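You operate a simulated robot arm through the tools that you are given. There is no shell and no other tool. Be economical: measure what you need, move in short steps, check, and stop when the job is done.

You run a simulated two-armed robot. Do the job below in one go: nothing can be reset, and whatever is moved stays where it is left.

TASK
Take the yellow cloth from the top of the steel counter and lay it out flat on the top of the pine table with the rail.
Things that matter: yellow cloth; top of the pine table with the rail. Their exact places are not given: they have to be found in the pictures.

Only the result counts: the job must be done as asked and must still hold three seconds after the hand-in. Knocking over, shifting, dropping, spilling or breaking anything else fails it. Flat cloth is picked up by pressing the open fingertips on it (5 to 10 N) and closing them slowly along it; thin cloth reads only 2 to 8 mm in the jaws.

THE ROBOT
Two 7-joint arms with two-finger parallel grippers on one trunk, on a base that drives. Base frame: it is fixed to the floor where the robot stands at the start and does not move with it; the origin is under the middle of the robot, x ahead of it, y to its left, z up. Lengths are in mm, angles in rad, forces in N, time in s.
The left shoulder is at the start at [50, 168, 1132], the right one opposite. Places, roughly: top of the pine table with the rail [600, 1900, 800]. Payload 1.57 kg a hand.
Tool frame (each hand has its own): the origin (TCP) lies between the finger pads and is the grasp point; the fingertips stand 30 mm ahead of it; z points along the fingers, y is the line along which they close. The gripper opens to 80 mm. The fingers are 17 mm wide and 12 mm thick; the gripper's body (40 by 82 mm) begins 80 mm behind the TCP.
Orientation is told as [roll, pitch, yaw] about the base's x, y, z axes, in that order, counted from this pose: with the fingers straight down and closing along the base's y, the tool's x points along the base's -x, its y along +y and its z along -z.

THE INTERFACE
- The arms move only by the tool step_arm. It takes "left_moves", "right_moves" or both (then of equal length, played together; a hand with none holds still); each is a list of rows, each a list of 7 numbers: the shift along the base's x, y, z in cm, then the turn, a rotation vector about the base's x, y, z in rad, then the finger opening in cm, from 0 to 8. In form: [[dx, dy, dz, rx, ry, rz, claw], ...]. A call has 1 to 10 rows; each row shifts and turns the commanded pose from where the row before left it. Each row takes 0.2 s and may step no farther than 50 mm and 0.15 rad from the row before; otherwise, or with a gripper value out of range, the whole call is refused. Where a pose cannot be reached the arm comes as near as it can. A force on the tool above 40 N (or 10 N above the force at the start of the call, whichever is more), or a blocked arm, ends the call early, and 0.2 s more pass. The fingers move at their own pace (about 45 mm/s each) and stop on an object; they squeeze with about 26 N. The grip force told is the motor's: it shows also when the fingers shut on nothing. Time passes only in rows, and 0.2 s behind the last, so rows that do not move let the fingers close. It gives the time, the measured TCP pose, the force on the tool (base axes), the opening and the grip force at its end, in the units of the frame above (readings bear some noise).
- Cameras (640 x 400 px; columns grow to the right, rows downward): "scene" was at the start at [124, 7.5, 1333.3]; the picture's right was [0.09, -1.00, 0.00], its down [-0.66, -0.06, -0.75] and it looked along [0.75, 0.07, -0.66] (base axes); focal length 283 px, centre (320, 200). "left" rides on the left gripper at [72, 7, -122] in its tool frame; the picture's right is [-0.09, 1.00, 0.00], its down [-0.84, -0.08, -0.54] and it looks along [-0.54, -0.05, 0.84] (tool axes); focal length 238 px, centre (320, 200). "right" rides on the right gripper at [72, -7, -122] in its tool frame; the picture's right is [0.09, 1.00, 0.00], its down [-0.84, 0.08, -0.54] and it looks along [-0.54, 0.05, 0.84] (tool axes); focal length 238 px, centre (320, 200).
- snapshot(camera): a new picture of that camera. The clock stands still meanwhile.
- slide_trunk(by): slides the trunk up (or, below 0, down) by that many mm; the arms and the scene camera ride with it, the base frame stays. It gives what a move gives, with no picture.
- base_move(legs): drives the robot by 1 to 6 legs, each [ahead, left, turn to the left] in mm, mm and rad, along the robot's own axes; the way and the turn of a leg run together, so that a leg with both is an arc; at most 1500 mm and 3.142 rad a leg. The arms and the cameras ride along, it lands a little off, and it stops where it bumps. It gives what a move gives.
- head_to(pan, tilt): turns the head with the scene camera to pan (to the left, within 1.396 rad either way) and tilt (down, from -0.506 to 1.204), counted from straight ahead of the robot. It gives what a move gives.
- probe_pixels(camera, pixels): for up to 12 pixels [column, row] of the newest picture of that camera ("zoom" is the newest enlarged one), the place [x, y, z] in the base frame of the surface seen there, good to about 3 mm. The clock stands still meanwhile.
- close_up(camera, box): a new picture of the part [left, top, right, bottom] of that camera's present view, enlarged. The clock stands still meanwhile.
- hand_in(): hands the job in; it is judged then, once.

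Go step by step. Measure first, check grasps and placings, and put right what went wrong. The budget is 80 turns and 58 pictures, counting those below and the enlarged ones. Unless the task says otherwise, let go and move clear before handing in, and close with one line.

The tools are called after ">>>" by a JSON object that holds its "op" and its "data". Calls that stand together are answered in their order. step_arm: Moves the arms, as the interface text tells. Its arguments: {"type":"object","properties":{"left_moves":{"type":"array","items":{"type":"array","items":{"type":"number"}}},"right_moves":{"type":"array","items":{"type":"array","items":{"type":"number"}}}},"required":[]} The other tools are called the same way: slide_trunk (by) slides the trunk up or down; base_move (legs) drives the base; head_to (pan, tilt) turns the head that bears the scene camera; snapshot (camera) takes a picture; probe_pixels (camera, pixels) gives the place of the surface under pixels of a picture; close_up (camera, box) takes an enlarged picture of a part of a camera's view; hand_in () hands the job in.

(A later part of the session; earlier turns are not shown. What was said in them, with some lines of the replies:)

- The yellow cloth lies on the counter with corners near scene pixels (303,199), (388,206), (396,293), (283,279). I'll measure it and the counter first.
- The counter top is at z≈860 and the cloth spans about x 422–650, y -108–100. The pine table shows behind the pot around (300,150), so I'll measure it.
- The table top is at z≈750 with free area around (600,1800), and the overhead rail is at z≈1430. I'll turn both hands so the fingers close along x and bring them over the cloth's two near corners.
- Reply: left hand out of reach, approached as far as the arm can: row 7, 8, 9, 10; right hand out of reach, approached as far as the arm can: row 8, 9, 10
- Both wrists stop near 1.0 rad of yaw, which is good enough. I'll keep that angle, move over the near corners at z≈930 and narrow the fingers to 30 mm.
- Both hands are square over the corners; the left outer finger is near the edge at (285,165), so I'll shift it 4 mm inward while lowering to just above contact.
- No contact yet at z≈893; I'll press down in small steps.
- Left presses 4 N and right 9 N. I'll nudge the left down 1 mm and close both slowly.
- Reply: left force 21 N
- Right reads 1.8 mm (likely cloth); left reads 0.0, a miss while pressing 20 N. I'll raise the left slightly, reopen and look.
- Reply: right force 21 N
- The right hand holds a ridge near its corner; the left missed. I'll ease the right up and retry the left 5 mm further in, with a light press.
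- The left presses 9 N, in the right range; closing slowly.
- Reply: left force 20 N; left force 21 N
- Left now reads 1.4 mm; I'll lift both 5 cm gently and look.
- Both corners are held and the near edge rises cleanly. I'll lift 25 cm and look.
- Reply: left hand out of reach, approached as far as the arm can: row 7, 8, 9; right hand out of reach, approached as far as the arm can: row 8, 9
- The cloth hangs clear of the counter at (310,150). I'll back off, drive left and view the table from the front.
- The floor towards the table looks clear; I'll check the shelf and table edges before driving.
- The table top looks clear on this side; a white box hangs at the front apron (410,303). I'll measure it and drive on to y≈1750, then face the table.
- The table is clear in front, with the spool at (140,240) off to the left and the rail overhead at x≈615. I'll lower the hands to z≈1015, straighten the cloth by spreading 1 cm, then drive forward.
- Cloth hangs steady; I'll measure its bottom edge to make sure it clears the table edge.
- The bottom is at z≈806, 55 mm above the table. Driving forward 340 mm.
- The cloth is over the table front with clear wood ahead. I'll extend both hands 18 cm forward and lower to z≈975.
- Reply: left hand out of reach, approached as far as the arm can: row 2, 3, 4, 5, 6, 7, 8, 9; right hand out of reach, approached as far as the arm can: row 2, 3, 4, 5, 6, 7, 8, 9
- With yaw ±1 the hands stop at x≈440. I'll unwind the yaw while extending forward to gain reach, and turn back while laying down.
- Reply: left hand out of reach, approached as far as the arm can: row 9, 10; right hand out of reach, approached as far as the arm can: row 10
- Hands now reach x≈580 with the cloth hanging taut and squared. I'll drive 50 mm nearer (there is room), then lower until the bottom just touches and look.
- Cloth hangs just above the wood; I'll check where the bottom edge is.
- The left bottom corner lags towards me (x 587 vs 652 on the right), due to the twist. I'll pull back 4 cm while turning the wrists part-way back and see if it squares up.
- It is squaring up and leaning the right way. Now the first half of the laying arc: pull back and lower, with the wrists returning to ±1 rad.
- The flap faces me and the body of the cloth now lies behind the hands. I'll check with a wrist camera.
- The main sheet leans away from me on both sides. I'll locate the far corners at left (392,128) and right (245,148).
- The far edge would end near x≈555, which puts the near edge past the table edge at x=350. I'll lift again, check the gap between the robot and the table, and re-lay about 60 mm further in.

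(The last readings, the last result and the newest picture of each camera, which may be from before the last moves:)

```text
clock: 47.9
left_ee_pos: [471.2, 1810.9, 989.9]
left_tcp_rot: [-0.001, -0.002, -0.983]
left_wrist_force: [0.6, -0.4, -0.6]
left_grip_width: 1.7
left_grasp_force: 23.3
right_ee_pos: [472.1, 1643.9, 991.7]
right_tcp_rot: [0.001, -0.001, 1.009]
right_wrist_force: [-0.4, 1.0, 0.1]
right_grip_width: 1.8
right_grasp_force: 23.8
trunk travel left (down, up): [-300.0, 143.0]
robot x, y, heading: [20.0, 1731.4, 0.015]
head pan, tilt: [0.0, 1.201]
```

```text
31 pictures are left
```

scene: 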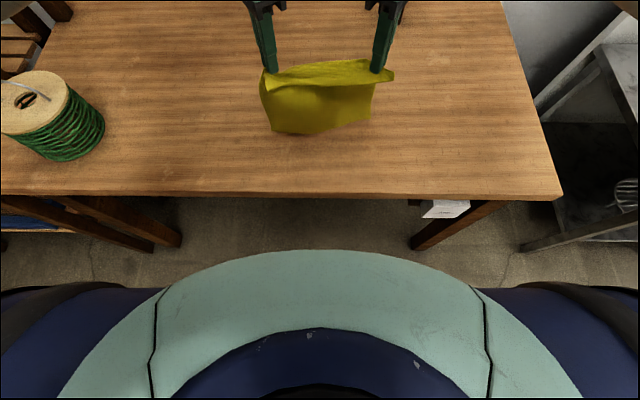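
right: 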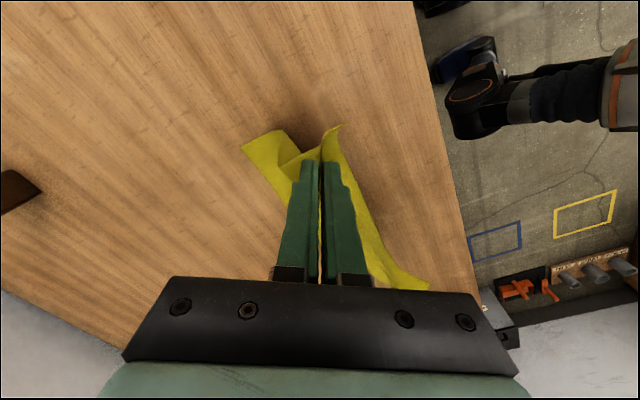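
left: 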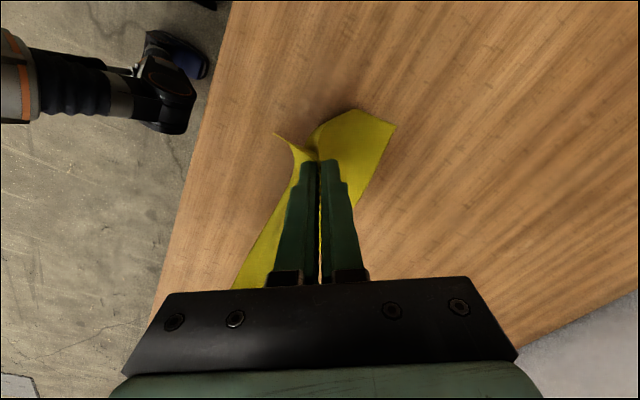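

>>> {"op": "probe_pixels", "data": {"camera": "scene", "pixels": [[318, 252], [318, 268], [400, 262], [40, 292], [20, 300], [318, 192], [600, 292], [440, 210], [85, 140]]}}

```text
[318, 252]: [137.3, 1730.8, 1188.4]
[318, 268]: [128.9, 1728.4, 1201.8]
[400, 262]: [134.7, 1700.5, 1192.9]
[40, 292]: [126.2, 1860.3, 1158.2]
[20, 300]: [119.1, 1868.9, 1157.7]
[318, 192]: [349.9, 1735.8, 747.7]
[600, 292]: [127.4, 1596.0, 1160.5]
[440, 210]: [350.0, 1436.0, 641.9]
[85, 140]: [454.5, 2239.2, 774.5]
```

I'll measure the robot's own base, seen in the wrist pictures at left (165,80)–(205,70), to know the gap to the table.

>>> {"op": "probe_pixels", "data": {"camera": "left", "pixels": [[190, 65], [205, 68], [165, 110], [187, 125], [170, 40], [60, 80]]}}

>>> {"op": "probe_pixels", "data": {"camera": "right", "pixels": [[445, 70], [440, 85], [470, 100], [495, 45]]}}

```text
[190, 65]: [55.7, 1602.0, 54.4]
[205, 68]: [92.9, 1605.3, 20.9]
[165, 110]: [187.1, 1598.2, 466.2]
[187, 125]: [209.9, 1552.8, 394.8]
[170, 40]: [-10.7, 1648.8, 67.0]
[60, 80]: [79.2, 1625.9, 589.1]
```

```text
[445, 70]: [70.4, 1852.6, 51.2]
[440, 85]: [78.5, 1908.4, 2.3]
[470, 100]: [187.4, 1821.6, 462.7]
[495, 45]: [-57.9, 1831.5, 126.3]
```

The robot's foremost parts are at x≈210, 140 mm from the table edge, so 80 mm more is safe. Then I extend again to x≈660.

>>> {"op": "base_move", "data": {"legs": [[80, 0, 0]]}}

>>> {"op": "step_arm", "data": {"left_moves": [[0, 0, 0, 0, 0, 0.1, 0], [1.4, 0, -0.3, 0, 0, 0.08, 0], [1.4, 0, -0.3, 0, 0, 0.08, 0], [1.4, 0, -0.3, 0, 0, 0.08, 0], [1.4, 0, -0.3, 0, 0, 0.08, 0], [1.4, 0, -0.3, 0, 0, 0.08, 0], [1.4, 0, -0.3, 0, 0, 0.08, 0], [1.4, 0, -0.2, 0, 0, 0.08, 0], [1.4, 0, 0, 0, 0, 0.04, 0], [0, 0, 0, 0, 0, 0, 0]], "right_moves": [[0, 0, 0, 0, 0, -0.1, 0], [1.4, 0, -0.3, 0, 0, -0.08, 0], [1.4, 0, -0.3, 0, 0, -0.08, 0], [1.4, 0, -0.3, 0, 0, -0.08, 0], [1.4, 0, -0.3, 0, 0, -0.08, 0], [1.4, 0, -0.3, 0, 0, -0.08, 0], [1.4, 0, -0.3, 0, 0, -0.08, 0], [1.4, 0, -0.2, 0, 0, -0.08, 0], [1.4, 0, 0, 0, 0, -0.04, 0], [0, 0, 0, 0, 0, 0, 0]]}}

>>> {"op": "head_to", "data": {"pan": 0.0, "tilt": 0.8}}

>>> {"op": "snapshot", "data": {"camera": "scene"}}

```text
clock: 48.9
left_ee_pos: [549.3, 1810.8, 989.7]
left_tcp_rot: [0.002, -0.002, -0.984]
left_wrist_force: [0.2, -1.7, -0.2]
left_grip_width: 1.7
left_grasp_force: 22.7
right_ee_pos: [553.6, 1646.8, 991.6]
right_tcp_rot: [0.0, -0.001, 1.008]
right_wrist_force: [0.5, 1.1, -0.4]
right_grip_width: 2.1
right_grasp_force: 23.8
trunk travel left (down, up): [-300.0, 143.0]
robot x, y, heading: [99.5, 1730.9, 0.013]
head pan, tilt: [0.0, 1.201]
```

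```text
clock: 51.1
left_ee_pos: [662.2, 1811.5, 970.0]
left_tcp_rot: [0.0, -0.004, -0.282]
left_wrist_force: [0.1, -1.5, 0.3]
left_grip_width: 1.6
left_grasp_force: 23.7
right_ee_pos: [663.7, 1646.4, 970.8]
right_tcp_rot: [-0.001, 0.0, 0.308]
right_wrist_force: [-0.5, 2.2, 0.0]
right_grip_width: 1.9
right_grasp_force: 23.3
trunk travel left (down, up): [-300.0, 143.0]
robot x, y, heading: [101.7, 1732.3, 0.011]
head pan, tilt: [0.0, 1.201]
```

```text
clock: 52.0
left_ee_pos: [662.1, 1810.7, 970.6]
left_tcp_rot: [0.0, -0.005, -0.282]
left_wrist_force: [0.3, -2.6, -0.1]
left_grip_width: 1.5
left_grasp_force: 23.3
right_ee_pos: [662.8, 1645.8, 970.9]
right_tcp_rot: [0.0, -0.002, 0.31]
right_wrist_force: [0.3, 2.2, 0.3]
right_grip_width: 1.9
right_grasp_force: 23.8
trunk travel left (down, up): [-300.0, 143.0]
robot x, y, heading: [101.3, 1725.1, 0.017]
head pan, tilt: [0.0, 0.799]
```

```text
30 pictures are left
```

scene: 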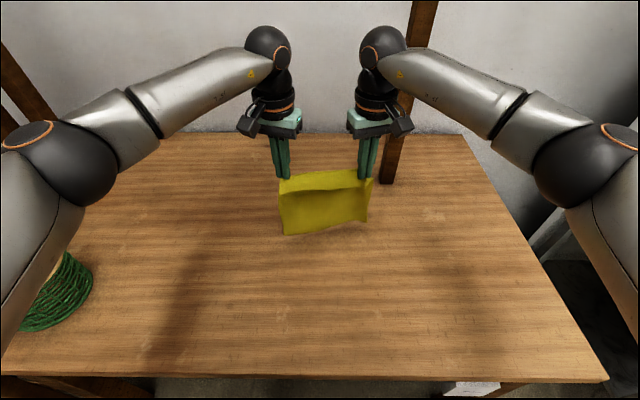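

Hanging well at x≈662. Starting the laying again: slight pull-back and lowering, then the first half of the arc.

>>> {"op": "step_arm", "data": {"left_moves": [[-0.6, 0, -0.2, 0, 0, -0.08, 0], [-0.6, 0, -0.3, 0, 0, -0.08, 0], [-0.8, 0, -0.4, 0, 0, -0.06, 0], [-1.0, 0, -0.5, 0, 0, -0.06, 0], [-1.2, 0, -0.5, 0, 0, -0.06, 0], [-1.2, 0, -0.6, 0, 0, -0.06, 0], [-1.2, 0, -0.7, 0, 0, -0.06, 0], [-1.2, 0, -0.8, 0, 0, -0.06, 0], [-1.1, 0, -1.0, 0, 0, -0.06, 0], [-1.1, 0, -1.0, 0, 0, -0.06, 0]], "right_moves": [[-0.6, 0, -0.2, 0, 0, 0.08, 0], [-0.6, 0, -0.3, 0, 0, 0.08, 0], [-0.8, 0, -0.4, 0, 0, 0.06, 0], [-1.0, 0, -0.5, 0, 0, 0.06, 0], [-1.2, 0, -0.5, 0, 0, 0.06, 0], [-1.2, 0, -0.6, 0, 0, 0.06, 0], [-1.2, 0, -0.7, 0, 0, 0.06, 0], [-1.2, 0, -0.8, 0, 0, 0.06, 0], [-1.1, 0, -1.0, 0, 0, 0.06, 0], [-1.1, 0, -1.0, 0, 0, 0.06, 0]]}}

>>> {"op": "snapshot", "data": {"camera": "left"}}

>>> {"op": "snapshot", "data": {"camera": "right"}}

```text
clock: 54.2
left_ee_pos: [560.0, 1812.5, 910.5]
left_tcp_rot: [0.0, -0.004, -0.924]
left_wrist_force: [1.3, -1.4, -0.4]
left_grip_width: 1.7
left_grasp_force: 23.1
right_ee_pos: [562.7, 1646.0, 910.4]
right_tcp_rot: [0.001, -0.002, 0.951]
right_wrist_force: [-0.9, 1.4, 0.0]
right_grip_width: 1.8
right_grasp_force: 23.7
trunk travel left (down, up): [-300.0, 143.0]
robot x, y, heading: [103.0, 1728.2, 0.008]
head pan, tilt: [0.0, 0.799]
```

```text
29 pictures are left
```

left: 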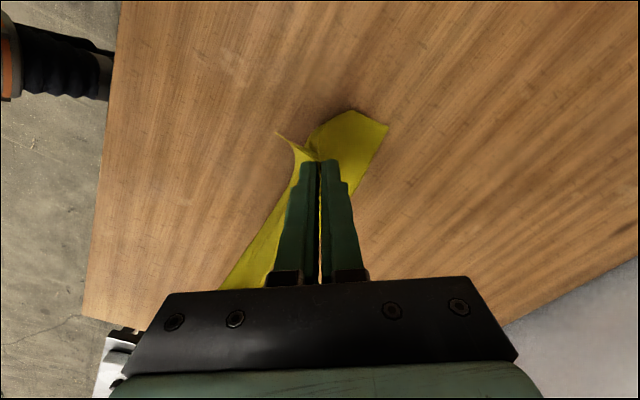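

```text
28 pictures are left
```

right: 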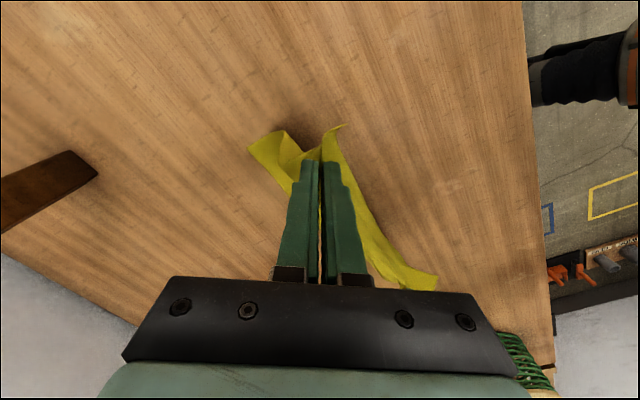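

Same good shape, now with the far edge about 90 mm further in. Continuing the arc to z≈815.

>>> {"op": "step_arm", "data": {"left_moves": [[-1.4, 0, -0.6, 0, 0, 0, 0], [-1.4, 0, -0.6, 0, 0, 0, 0], [-1.3, 0, -0.8, 0, 0, 0, 0], [-1.2, 0, -0.9, 0, 0, 0, 0], [-1.1, 0, -1.0, 0, 0, 0, 0], [-1.0, 0, -1.0, 0, 0, 0, 0], [-1.0, 0, -1.1, 0, 0, 0, 0], [-0.8, 0, -1.2, 0, 0, 0, 0], [-0.6, 0, -1.2, 0, 0, 0, 0], [-0.4, 0, -1.2, 0, 0, 0, 0]], "right_moves": [[-1.4, 0, -0.6, 0, 0, 0, 0], [-1.4, 0, -0.6, 0, 0, 0, 0], [-1.3, 0, -0.8, 0, 0, 0, 0], [-1.2, 0, -0.9, 0, 0, 0, 0], [-1.1, 0, -1.0, 0, 0, 0, 0], [-1.0, 0, -1.0, 0, 0, 0, 0], [-1.0, 0, -1.1, 0, 0, 0, 0], [-0.8, 0, -1.2, 0, 0, 0, 0], [-0.6, 0, -1.2, 0, 0, 0, 0], [-0.4, 0, -1.2, 0, 0, 0, 0]]}}

>>> {"op": "snapshot", "data": {"camera": "left"}}

>>> {"op": "close_up", "data": {"camera": "scene", "box": [220, 150, 420, 330]}}

```text
clock: 56.4
left_ee_pos: [459.0, 1811.0, 814.1]
left_tcp_rot: [0.0, -0.003, -0.923]
left_wrist_force: [0.7, -0.4, -0.1]
left_grip_width: 1.6
left_grasp_force: 23.4
right_ee_pos: [461.7, 1645.3, 814.4]
right_tcp_rot: [-0.001, -0.001, 0.948]
right_wrist_force: [-0.2, 1.4, 0.0]
right_grip_width: 2.1
right_grasp_force: 23.7
trunk travel left (down, up): [-300.0, 143.0]
robot x, y, heading: [99.0, 1727.9, 0.011]
head pan, tilt: [0.0, 0.799]
```

```text
27 pictures are left
```

left: 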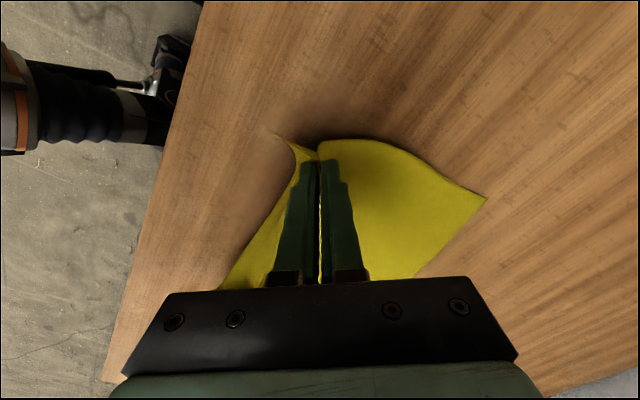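

```text
2.22 times, centred on (320, 240) of scene
```

zoom: 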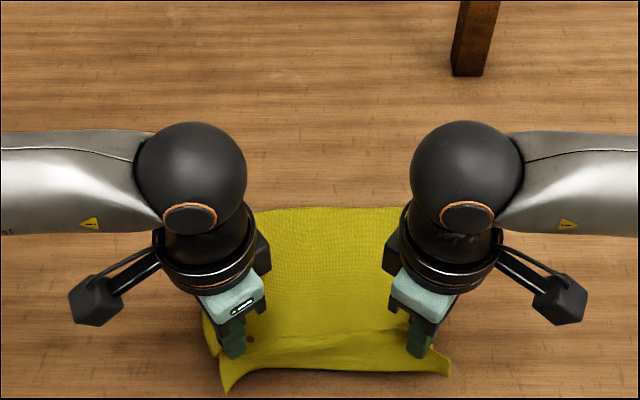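

The cloth is nearly all flat. I'll check the near flap's height and the far edge before the final lowering.

>>> {"op": "probe_pixels", "data": {"camera": "zoom", "pixels": [[226, 385], [300, 366], [380, 368], [440, 372], [300, 345], [300, 320], [262, 212], [395, 212], [330, 250], [300, 390]]}}

>>> {"op": "probe_pixels", "data": {"camera": "left", "pixels": [[483, 199], [275, 138], [400, 160], [320, 150]]}}

```text
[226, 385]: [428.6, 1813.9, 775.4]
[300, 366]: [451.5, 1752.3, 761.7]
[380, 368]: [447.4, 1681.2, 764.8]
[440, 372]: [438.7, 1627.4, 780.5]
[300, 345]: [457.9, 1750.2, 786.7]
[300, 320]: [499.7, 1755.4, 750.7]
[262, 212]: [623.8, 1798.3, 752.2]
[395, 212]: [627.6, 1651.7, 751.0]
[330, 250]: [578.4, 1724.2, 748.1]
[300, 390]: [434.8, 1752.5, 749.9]
```

```text
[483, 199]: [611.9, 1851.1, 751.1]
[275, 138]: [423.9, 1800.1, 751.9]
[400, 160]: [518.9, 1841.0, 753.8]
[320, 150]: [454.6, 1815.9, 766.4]
```

Far edge rests at x≈620 and the flap's lower edge is still ~12 mm above the wood. I'll pull back 3.5 cm taut, then lower while easing forward so the flap falls outward.

>>> {"op": "step_arm", "data": {"left_moves": [[-1, 0, 0.2, 0, 0, 0, 0], [-1, 0, 0.2, 0, 0, 0, 0], [-0.8, 0, 0, 0, 0, 0, 0], [-0.7, 0, 0, 0, 0, 0, 0]], "right_moves": [[-1, 0, 0.2, 0, 0, 0, 0], [-1, 0, 0.2, 0, 0, 0, 0], [-0.8, 0, 0, 0, 0, 0, 0], [-0.7, 0, 0, 0, 0, 0, 0]]}}

>>> {"op": "close_up", "data": {"camera": "scene", "box": [220, 180, 420, 360]}}

```text
clock: 57.4
left_ee_pos: [423.1, 1811.5, 819.1]
left_tcp_rot: [0.001, -0.005, -0.923]
left_wrist_force: [0.9, -2.0, 0.5]
left_grip_width: 1.6
left_grasp_force: 23.5
right_ee_pos: [427.1, 1645.4, 819.8]
right_tcp_rot: [0.001, -0.003, 0.949]
right_wrist_force: [0.2, 1.8, -0.3]
right_grip_width: 1.9
right_grasp_force: 23.2
trunk travel left (down, up): [-300.0, 143.0]
robot x, y, heading: [99.1, 1729.7, 0.007]
head pan, tilt: [0.0, 0.799]
```

```text
2.22 times, centred on (320, 270) of scene
```

zoom: 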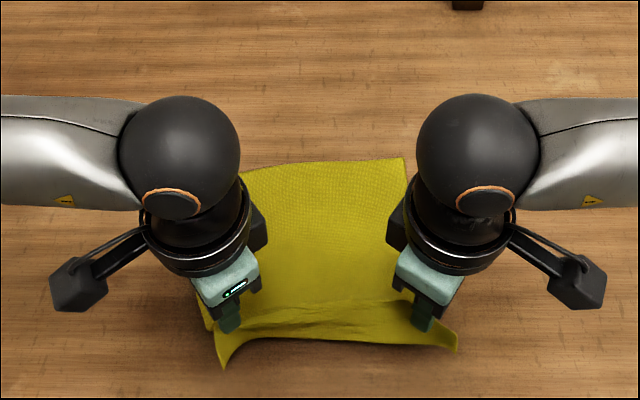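

The sheet is taut and the flap projects towards me. Lowering 33 mm with 12 mm forward.

>>> {"op": "probe_pixels", "data": {"camera": "zoom", "pixels": [[260, 172], [330, 166], [400, 162], [224, 365], [330, 340], [455, 347]]}}

>>> {"op": "step_arm", "data": {"left_moves": [[0, 0, -0.6, 0, 0, 0, 0], [0.2, 0, -0.6, 0, 0, 0, 0], [0.3, 0, -0.6, 0, 0, 0, 0], [0.3, 0, -0.6, 0, 0, 0, 0], [0.3, 0, -0.5, 0, 0, 0, 0], [0.1, 0, -0.3, 0, 0, 0, 0]], "right_moves": [[0, 0, -0.6, 0, 0, 0, 0], [0.2, 0, -0.6, 0, 0, 0, 0], [0.3, 0, -0.6, 0, 0, 0, 0], [0.3, 0, -0.6, 0, 0, 0, 0], [0.3, 0, -0.5, 0, 0, 0, 0], [0.1, 0, -0.3, 0, 0, 0, 0]]}}

>>> {"op": "close_up", "data": {"camera": "scene", "box": [220, 180, 420, 360]}}

```text
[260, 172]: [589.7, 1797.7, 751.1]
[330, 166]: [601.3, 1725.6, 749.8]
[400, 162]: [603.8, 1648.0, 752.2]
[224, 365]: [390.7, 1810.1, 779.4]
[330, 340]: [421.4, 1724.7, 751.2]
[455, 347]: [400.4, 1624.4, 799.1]
```

```text
clock: 58.8
left_ee_pos: [435.4, 1811.3, 786.8]
left_tcp_rot: [-0.001, -0.004, -0.923]
left_wrist_force: [0.8, 0.0, 3.0]
left_grip_width: 1.5
left_grasp_force: 23.2
right_ee_pos: [440.1, 1644.6, 787.5]
right_tcp_rot: [0.001, -0.002, 0.952]
right_wrist_force: [0.7, 0.9, -0.3]
right_grip_width: 2.0
right_grasp_force: 23.5
trunk travel left (down, up): [-300.0, 143.0]
robot x, y, heading: [100.7, 1728.4, 0.01]
head pan, tilt: [0.0, 0.799]
```

```text
2.22 times, centred on (320, 270) of scene
```

zoom: 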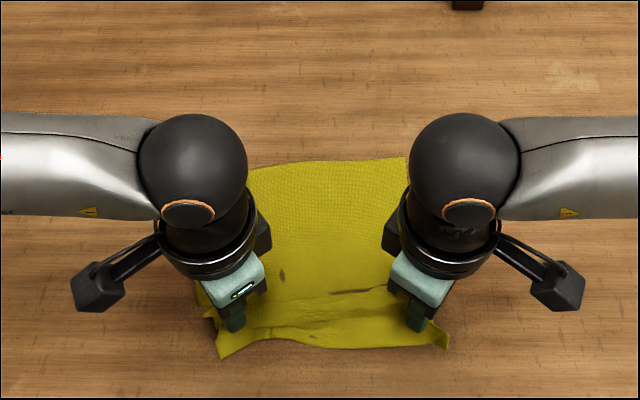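

The flap lies outward on the table. I'll open the fingers gently and lift straight off.

>>> {"op": "step_arm", "data": {"left_moves": [[0, 0, 0, 0, 0, 0, 0.5], [0, 0, 0, 0, 0, 0, 1], [0, 0, 0, 0, 0, 0, 1.5], [0, 0, 0, 0, 0, 0, 2], [0, 0, 0.5, 0, 0, 0, 2], [0, 0, 1, 0, 0, 0, 2], [0, 0, 2, 0, 0, 0, 2], [0, 0, 3, 0, 0, 0, 2], [0, 0, 3, 0, 0, 0, 2]], "right_moves": [[0, 0, 0, 0, 0, 0, 0.5], [0, 0, 0, 0, 0, 0, 1], [0, 0, 0, 0, 0, 0, 1.5], [0, 0, 0, 0, 0, 0, 2], [0, 0, 0.5, 0, 0, 0, 2], [0, 0, 1, 0, 0, 0, 2], [0, 0, 2, 0, 0, 0, 2], [0, 0, 3, 0, 0, 0, 2], [0, 0, 3, 0, 0, 0, 2]]}}

>>> {"op": "close_up", "data": {"camera": "scene", "box": [220, 180, 420, 360]}}

```text
clock: 60.8
left_ee_pos: [435.9, 1812.3, 880.9]
left_tcp_rot: [0.001, -0.002, -0.922]
left_wrist_force: [0.2, 0.8, -0.2]
left_grip_width: 20.0
left_grasp_force: 0.2
right_ee_pos: [439.3, 1643.8, 882.1]
right_tcp_rot: [0.0, -0.001, 0.95]
right_wrist_force: [-0.8, -0.2, 0.3]
right_grip_width: 20.0
right_grasp_force: 0.1
trunk travel left (down, up): [-300.0, 143.0]
robot x, y, heading: [104.4, 1730.5, 0.011]
head pan, tilt: [0.0, 0.799]
```

```text
2.22 times, centred on (320, 270) of scene
```

zoom: 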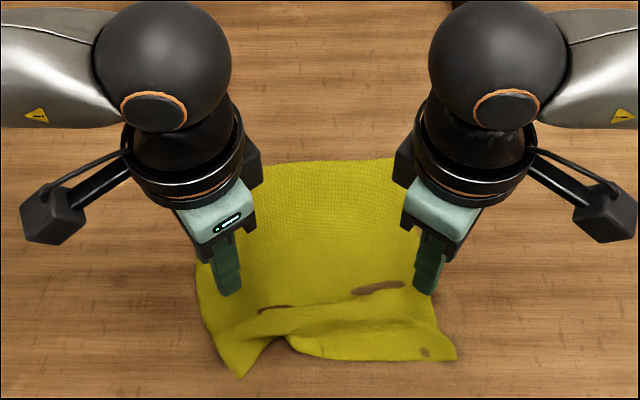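

Both released; a ridge remains near the front with a tucked spot at (270,340). I'll move the hands aside and view it properly.

>>> {"op": "step_arm", "data": {"left_moves": [[-0.5, 2, 2, 0, 0, 0, 2], [-0.5, 3, 2, 0, 0, 0, 2], [-0.5, 3, 2, 0, 0, 0, 2], [-0.5, 3, 1, 0, 0, 0, 2]], "right_moves": [[-0.5, -2, 2, 0, 0, 0, 2], [-0.5, -3, 2, 0, 0, 0, 2], [-0.5, -3, 2, 0, 0, 0, 2], [-0.5, -3, 1, 0, 0, 0, 2]]}}

>>> {"op": "close_up", "data": {"camera": "scene", "box": [250, 220, 390, 330]}}

```text
clock: 61.8
left_ee_pos: [415.7, 1921.7, 951.4]
left_tcp_rot: [0.001, -0.003, -0.924]
left_wrist_force: [0.6, -0.4, -0.1]
left_grip_width: 20.1
left_grasp_force: 0.0
right_ee_pos: [416.4, 1535.1, 951.9]
right_tcp_rot: [-0.001, -0.003, 0.952]
right_wrist_force: [0.6, 0.2, 0.1]
right_grip_width: 20.0
right_grasp_force: 0.0
trunk travel left (down, up): [-300.0, 143.0]
robot x, y, heading: [100.0, 1726.8, 0.011]
head pan, tilt: [0.0, 0.799]
```

```text
3.64 times, centred on (320, 275) of scene
```

zoom: 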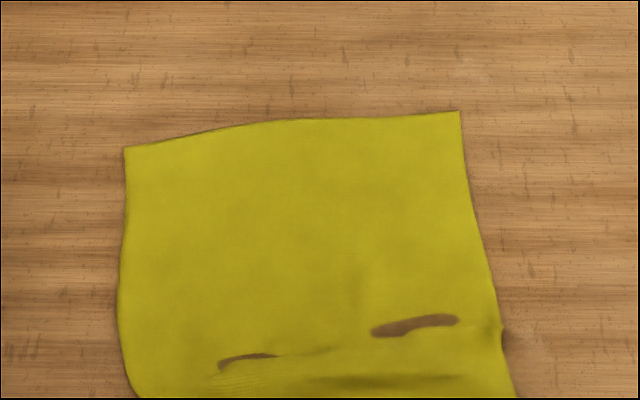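

>>> {"op": "close_up", "data": {"camera": "scene", "box": [250, 270, 390, 380]}}

```text
3.64 times, centred on (320, 325) of scene
```

zoom: 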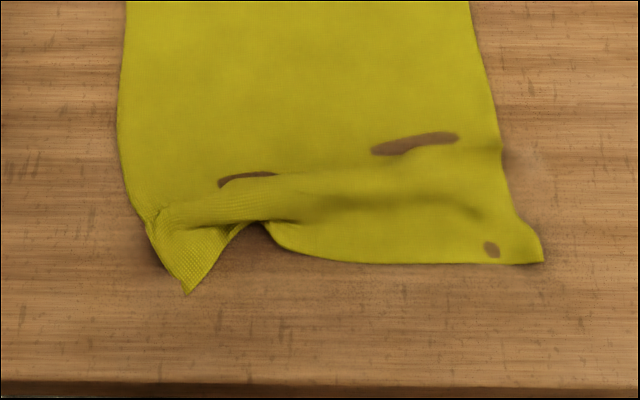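

The sheet is mostly flat but a ridge runs across the front with a tuck near zoom (250,225). Measuring heights to decide how to smooth it.

>>> {"op": "probe_pixels", "data": {"camera": "zoom", "pixels": [[188, 290], [155, 215], [190, 250], [230, 205], [250, 225], [290, 245], [320, 205], [400, 195], [480, 215], [540, 260], [400, 262], [300, 260]]}}

```text
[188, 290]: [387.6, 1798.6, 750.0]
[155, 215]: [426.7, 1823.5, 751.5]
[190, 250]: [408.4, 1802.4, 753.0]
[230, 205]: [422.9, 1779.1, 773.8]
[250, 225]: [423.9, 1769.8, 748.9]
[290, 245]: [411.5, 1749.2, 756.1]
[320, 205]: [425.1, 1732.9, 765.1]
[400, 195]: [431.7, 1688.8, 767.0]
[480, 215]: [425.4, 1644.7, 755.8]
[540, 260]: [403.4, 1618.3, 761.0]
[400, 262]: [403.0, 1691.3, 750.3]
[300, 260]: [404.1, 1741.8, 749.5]
```

The ridge is 15–24 mm high at x≈425, and the front edge at x≈404 should sit near x≈380. I'll press closed fingertips on the front flap and draw it 2 cm towards me.

>>> {"op": "step_arm", "data": {"left_moves": [[0, -3, -1, 0, 0, 0, 0], [0, -3, -2, 0, 0, 0, 0], [0, -3, -2, 0, 0, 0, 0], [0, -3, -2, 0, 0, 0, 0], [0, -3, -2, 0, 0, 0, 0], [-0.2, -2.4, -2, 0, 0, 0, 0], [0, 0, -2, 0, 0, 0, 0], [0, 0, -1.5, 0, 0, 0, 0], [0, 0, -1, 0, 0, 0, 0]], "right_moves": [[0, 3, -1, 0, 0, 0, 0], [0, 3, -2, 0, 0, 0, 0], [0, 3, -2, 0, 0, 0, 0], [0, 2.5, -2, 0, 0, 0, 0], [0, 0, -2, 0, 0, 0, 0], [-0.2, 0, -2, 0, 0, 0, 0], [0, 0, -2, 0, 0, 0, 0], [0, 0, -1.5, 0, 0, 0, 0], [0, 0, -1, 0, 0, 0, 0]]}}

>>> {"op": "close_up", "data": {"camera": "scene", "box": [240, 250, 400, 380]}}

```text
clock: 63.8
left_ee_pos: [412.7, 1747.5, 796.7]
left_tcp_rot: [-0.001, -0.004, -0.924]
left_wrist_force: [0.1, 0.4, -0.1]
left_grip_width: 0.1
left_grasp_force: 22.1
right_ee_pos: [415.9, 1650.1, 796.9]
right_tcp_rot: [-0.001, -0.003, 0.951]
right_wrist_force: [-0.1, 0.2, -0.1]
right_grip_width: 0.0
right_grasp_force: 21.3
trunk travel left (down, up): [-300.0, 143.0]
robot x, y, heading: [102.8, 1727.3, 0.01]
head pan, tilt: [0.0, 0.799]
```

```text
3.08 times, centred on (320, 315) of scene
```

zoom: 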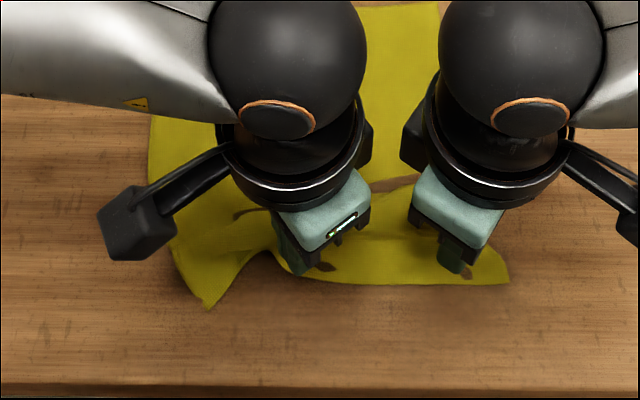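

Both closed fingertips are over the front flap. Pressing down.

>>> {"op": "step_arm", "data": {"left_moves": [[-0.1, 0, -0.6, 0, 0, 0, 0], [0, 0, -0.5, 0, 0, 0, 0], [0, 0, -0.5, 0, 0, 0, 0], [0, 0, -0.15, 0, 0, 0, 0]], "right_moves": [[-0.3, 0, -0.6, 0, 0, 0, 0], [0, 0, -0.5, 0, 0, 0, 0], [0, 0, -0.5, 0, 0, 0, 0], [0, 0, -0.15, 0, 0, 0, 0]]}}

```text
clock: 64.8
left_ee_pos: [412.6, 1746.4, 781.6]
left_tcp_rot: [0.002, -0.008, -0.922]
left_wrist_force: [-0.1, 3.1, 17.3]
left_grip_width: 0.0
left_grasp_force: 21.5
right_ee_pos: [413.0, 1649.9, 781.0]
right_tcp_rot: [-0.004, -0.005, 0.948]
right_wrist_force: [0.3, -3.1, 12.8]
right_grip_width: 0.0
right_grasp_force: 21.4
trunk travel left (down, up): [-300.0, 143.0]
robot x, y, heading: [101.0, 1728.5, 0.009]
head pan, tilt: [0.0, 0.799]
```

Pressing 17 N and 13 N, a bit hard; I'll ease slightly and slide 2.2 cm towards me, then lift and look.

>>> {"op": "step_arm", "data": {"left_moves": [[-0.2, 0, 0.1, 0, 0, 0, 0], [-0.4, 0, 0, 0, 0, 0, 0], [-0.4, 0, 0, 0, 0, 0, 0], [-0.4, 0, 0, 0, 0, 0, 0], [-0.4, 0, 0, 0, 0, 0, 0], [-0.4, 0, 0, 0, 0, 0, 0]], "right_moves": [[-0.2, 0, 0.05, 0, 0, 0, 0], [-0.4, 0, 0, 0, 0, 0, 0], [-0.4, 0, 0, 0, 0, 0, 0], [-0.4, 0, 0, 0, 0, 0, 0], [-0.4, 0, 0, 0, 0, 0, 0], [-0.4, 0, 0, 0, 0, 0, 0]]}}

>>> {"op": "step_arm", "data": {"left_moves": [[0, 0, 1, 0, 0, 0, 0], [0, 0, 3, 0, 0, 0, 0], [0, 0, 4, 0, 0, 0, 0], [0, 3, 4, 0, 0, 0, 0], [0, 4, 2, 0, 0, 0, 0], [0, 4, 0, 0, 0, 0, 0], [0, 4, 0, 0, 0, 0, 0]], "right_moves": [[0, 0, 1, 0, 0, 0, 0], [0, 0, 3, 0, 0, 0, 0], [0, 0, 4, 0, 0, 0, 0], [0, -3, 4, 0, 0, 0, 0], [0, -4, 2, 0, 0, 0, 0], [0, -4, 0, 0, 0, 0, 0], [0, 0, 0, 0, 0, 0, 0]]}}

>>> {"op": "close_up", "data": {"camera": "scene", "box": [240, 250, 400, 380]}}

```text
clock: 66.2
left_ee_pos: [390.5, 1745.5, 781.2]
left_tcp_rot: [0.0, -0.007, -0.923]
left_wrist_force: [5.7, 1.1, 23.1]
left_grip_width: 0.0
left_grasp_force: 20.9
right_ee_pos: [392.0, 1651.5, 781.7]
right_tcp_rot: [-0.002, -0.004, 0.949]
right_wrist_force: [5.4, -0.3, 20.8]
right_grip_width: 0.2
right_grasp_force: 20.9
trunk travel left (down, up): [-300.0, 143.0]
robot x, y, heading: [102.4, 1727.6, 0.006]
head pan, tilt: [0.0, 0.799]
```

```text
clock: 67.8
left_ee_pos: [391.2, 1897.5, 920.7]
left_tcp_rot: [0.001, -0.003, -0.923]
left_wrist_force: [-0.4, -0.2, 0.5]
left_grip_width: 0.1
left_grasp_force: 21.3
right_ee_pos: [391.2, 1540.2, 920.9]
right_tcp_rot: [0.0, -0.002, 0.954]
right_wrist_force: [-0.4, -0.1, -0.9]
right_grip_width: 0.1
right_grasp_force: 21.2
trunk travel left (down, up): [-300.0, 143.0]
robot x, y, heading: [102.6, 1729.3, 0.01]
head pan, tilt: [0.0, 0.799]
```

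```text
3.08 times, centred on (320, 315) of scene
```

zoom: 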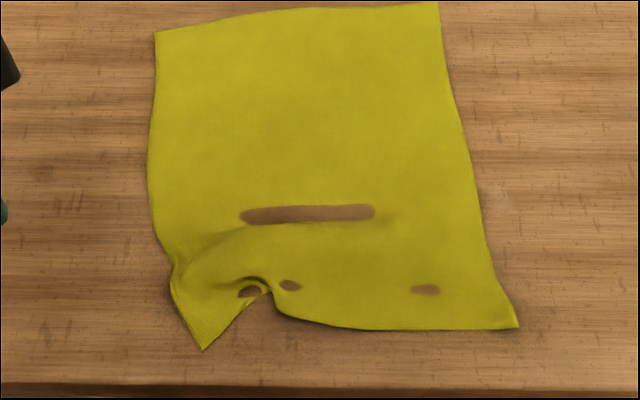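

The ridge is gone on the right; a small fold remains near zoom (255,285). The left corner needs to move outward; measuring.

>>> {"op": "probe_pixels", "data": {"camera": "zoom", "pixels": [[203, 346], [176, 285], [195, 310], [225, 285], [255, 280], [270, 297], [290, 315], [515, 323], [155, 36], [436, 6], [150, 150], [250, 240]]}}

```text
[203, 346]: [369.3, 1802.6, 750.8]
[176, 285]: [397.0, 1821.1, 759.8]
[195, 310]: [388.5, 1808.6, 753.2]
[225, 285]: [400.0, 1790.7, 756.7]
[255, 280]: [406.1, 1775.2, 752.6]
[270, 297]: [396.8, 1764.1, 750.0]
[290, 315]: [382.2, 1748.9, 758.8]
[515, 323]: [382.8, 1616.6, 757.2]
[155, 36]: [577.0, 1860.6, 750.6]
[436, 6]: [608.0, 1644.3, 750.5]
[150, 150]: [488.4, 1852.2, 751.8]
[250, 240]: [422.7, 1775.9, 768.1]
```

The sheet is slightly skewed; its left side sits close to the table edge (x=350). I'll press on the far-left area and drag it 2.5 cm away from me first.

>>> {"op": "step_arm", "data": {"left_moves": [[2, -0.5, 0, 0, 0, 0.05, 0], [2, -0.5, 0, 0, 0, 0.05, 0], [2, -1, -1, 0, 0, 0.05, 0], [2, -1, -1, 0, 0, 0.05, 0], [2, -1, -1.5, 0, 0, 0.05, 0], [2, -1, -1.5, 0, 0, 0.05, 0], [2, -1, -1.5, 0, 0, 0.05, 0], [2, 0, -2, 0, 0, 0.05, 0], [0, 0, -2, 0, 0, 0.05, 0], [0, 0, -2, 0, 0, 0.05, 0]]}}

>>> {"op": "step_arm", "data": {"left_moves": [[0, 0, -0.6, 0, 0, 0, 0], [0, 0, -0.6, 0, 0, 0, 0], [0, 0, -0.3, 0, 0, 0, 0]]}}

```text
clock: 70.0
left_ee_pos: [551.0, 1836.8, 795.5]
left_tcp_rot: [-0.001, -0.001, -0.422]
left_wrist_force: [0.0, 0.3, 0.2]
left_grip_width: 0.1
left_grasp_force: 21.0
right_ee_pos: [390.5, 1538.4, 919.5]
right_tcp_rot: [0.0, -0.002, 0.949]
right_wrist_force: [-0.5, -0.2, 0.0]
right_grip_width: 0.0
right_grasp_force: 21.4
trunk travel left (down, up): [-300.0, 143.0]
robot x, y, heading: [104.8, 1730.7, 0.014]
head pan, tilt: [0.0, 0.799]
```

```text
clock: 70.8
left_ee_pos: [550.4, 1836.8, 781.1]
left_tcp_rot: [0.0, -0.005, -0.425]
left_wrist_force: [-0.7, 1.2, 8.2]
left_grip_width: 0.0
left_grasp_force: 21.4
right_ee_pos: [391.5, 1538.7, 919.4]
right_tcp_rot: [-0.001, -0.001, 0.949]
right_wrist_force: [-0.7, 0.9, 0.5]
right_grip_width: 0.0
right_grasp_force: 21.4
trunk travel left (down, up): [-300.0, 143.0]
robot x, y, heading: [101.9, 1730.2, 0.014]
head pan, tilt: [0.0, 0.799]
```

Pressing 8 N at (550,1837). Dragging 2.5 cm away, then lifting to look.

>>> {"op": "step_arm", "data": {"left_moves": [[0.4, 0, 0, 0, 0, 0, 0], [0.5, 0, 0, 0, 0, 0, 0], [0.5, 0, 0, 0, 0, 0, 0], [0.5, 0, 0, 0, 0, 0, 0], [0.6, 0, 0, 0, 0, 0, 0]]}}

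>>> {"op": "step_arm", "data": {"left_moves": [[0, 0, 1, 0, 0, 0, 0], [0, 0, 3, 0, 0, 0, 0], [0, 0, 4, 0, 0, -0.05, 0], [-4, 1, 2, 0, 0, -0.05, 0], [-4, 1, 2, 0, 0, -0.05, 0], [-4, 2, 0, 0, 0, -0.1, 0], [-4, 2, 0, 0, 0, -0.1, 0], [-2, 2, 0, 0, 0, -0.1, 0], [0, 2, 0, 0, 0, 0, 0]]}}

>>> {"op": "close_up", "data": {"camera": "scene", "box": [240, 250, 400, 380]}}

```text
clock: 72.0
left_ee_pos: [575.2, 1837.1, 780.5]
left_tcp_rot: [0.002, -0.005, -0.424]
left_wrist_force: [-4.2, -0.5, 15.3]
left_grip_width: 0.0
left_grasp_force: 21.2
right_ee_pos: [391.7, 1538.9, 920.3]
right_tcp_rot: [-0.002, -0.004, 0.95]
right_wrist_force: [-0.3, -0.5, 0.6]
right_grip_width: 0.0
right_grasp_force: 21.5
trunk travel left (down, up): [-300.0, 143.0]
robot x, y, heading: [99.8, 1725.6, 0.012]
head pan, tilt: [0.0, 0.799]
```

```text
clock: 74.0
left_ee_pos: [394.8, 1937.3, 898.9]
left_tcp_rot: [0.0, -0.004, -0.876]
left_wrist_force: [-0.9, -0.2, -1.6]
left_grip_width: 0.0
left_grasp_force: 21.3
right_ee_pos: [390.5, 1539.1, 919.4]
right_tcp_rot: [-0.001, -0.002, 0.95]
right_wrist_force: [1.0, 0.5, 0.1]
right_grip_width: 0.1
right_grasp_force: 21.6
trunk travel left (down, up): [-300.0, 143.0]
robot x, y, heading: [101.7, 1729.1, 0.016]
head pan, tilt: [0.0, 0.799]
```

```text
3.08 times, centred on (320, 315) of scene
```

zoom: 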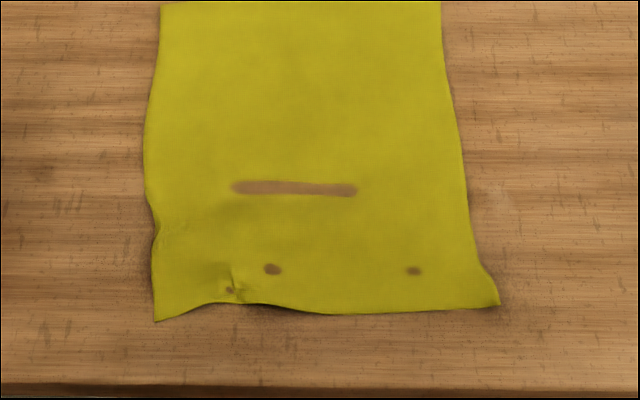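

That pulled the fold almost entirely out. Checking residual heights.

>>> {"op": "probe_pixels", "data": {"camera": "zoom", "pixels": [[157, 316], [155, 235], [215, 210], [235, 275], [205, 295], [265, 300], [320, 305], [497, 300], [475, 240], [350, 250], [150, 180], [240, 240]]}}

>>> {"op": "snapshot", "data": {"camera": "scene"}}

```text
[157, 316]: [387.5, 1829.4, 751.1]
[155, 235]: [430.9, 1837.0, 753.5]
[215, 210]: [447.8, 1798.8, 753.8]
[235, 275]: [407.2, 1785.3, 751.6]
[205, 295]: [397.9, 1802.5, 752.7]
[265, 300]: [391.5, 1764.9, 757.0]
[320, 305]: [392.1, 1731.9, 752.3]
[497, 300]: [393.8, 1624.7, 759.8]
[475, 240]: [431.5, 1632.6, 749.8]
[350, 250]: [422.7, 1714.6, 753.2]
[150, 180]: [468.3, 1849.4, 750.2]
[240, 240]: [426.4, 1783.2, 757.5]
```

```text
17 pictures are left
```

scene: 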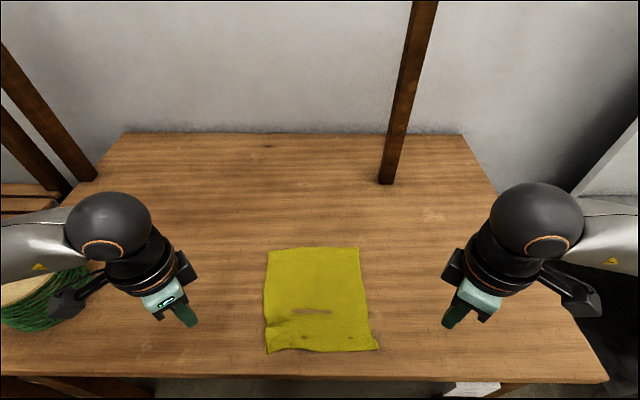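

The cloth lies flat within about 8 mm, fully on the table (x≈388–608, y≈1620–1855). Both hands are empty and clear of it, and the spool is untouched, so I'm handing in.

>>> {"op": "hand_in", "data": {}}

```text
The job is handed in.
```

The yellow cloth is off the steel counter and laid out flat on the top of the pine table with the rail. It is flat to within about 8 mm, both hands have let go and moved clear, and the job is handed in.
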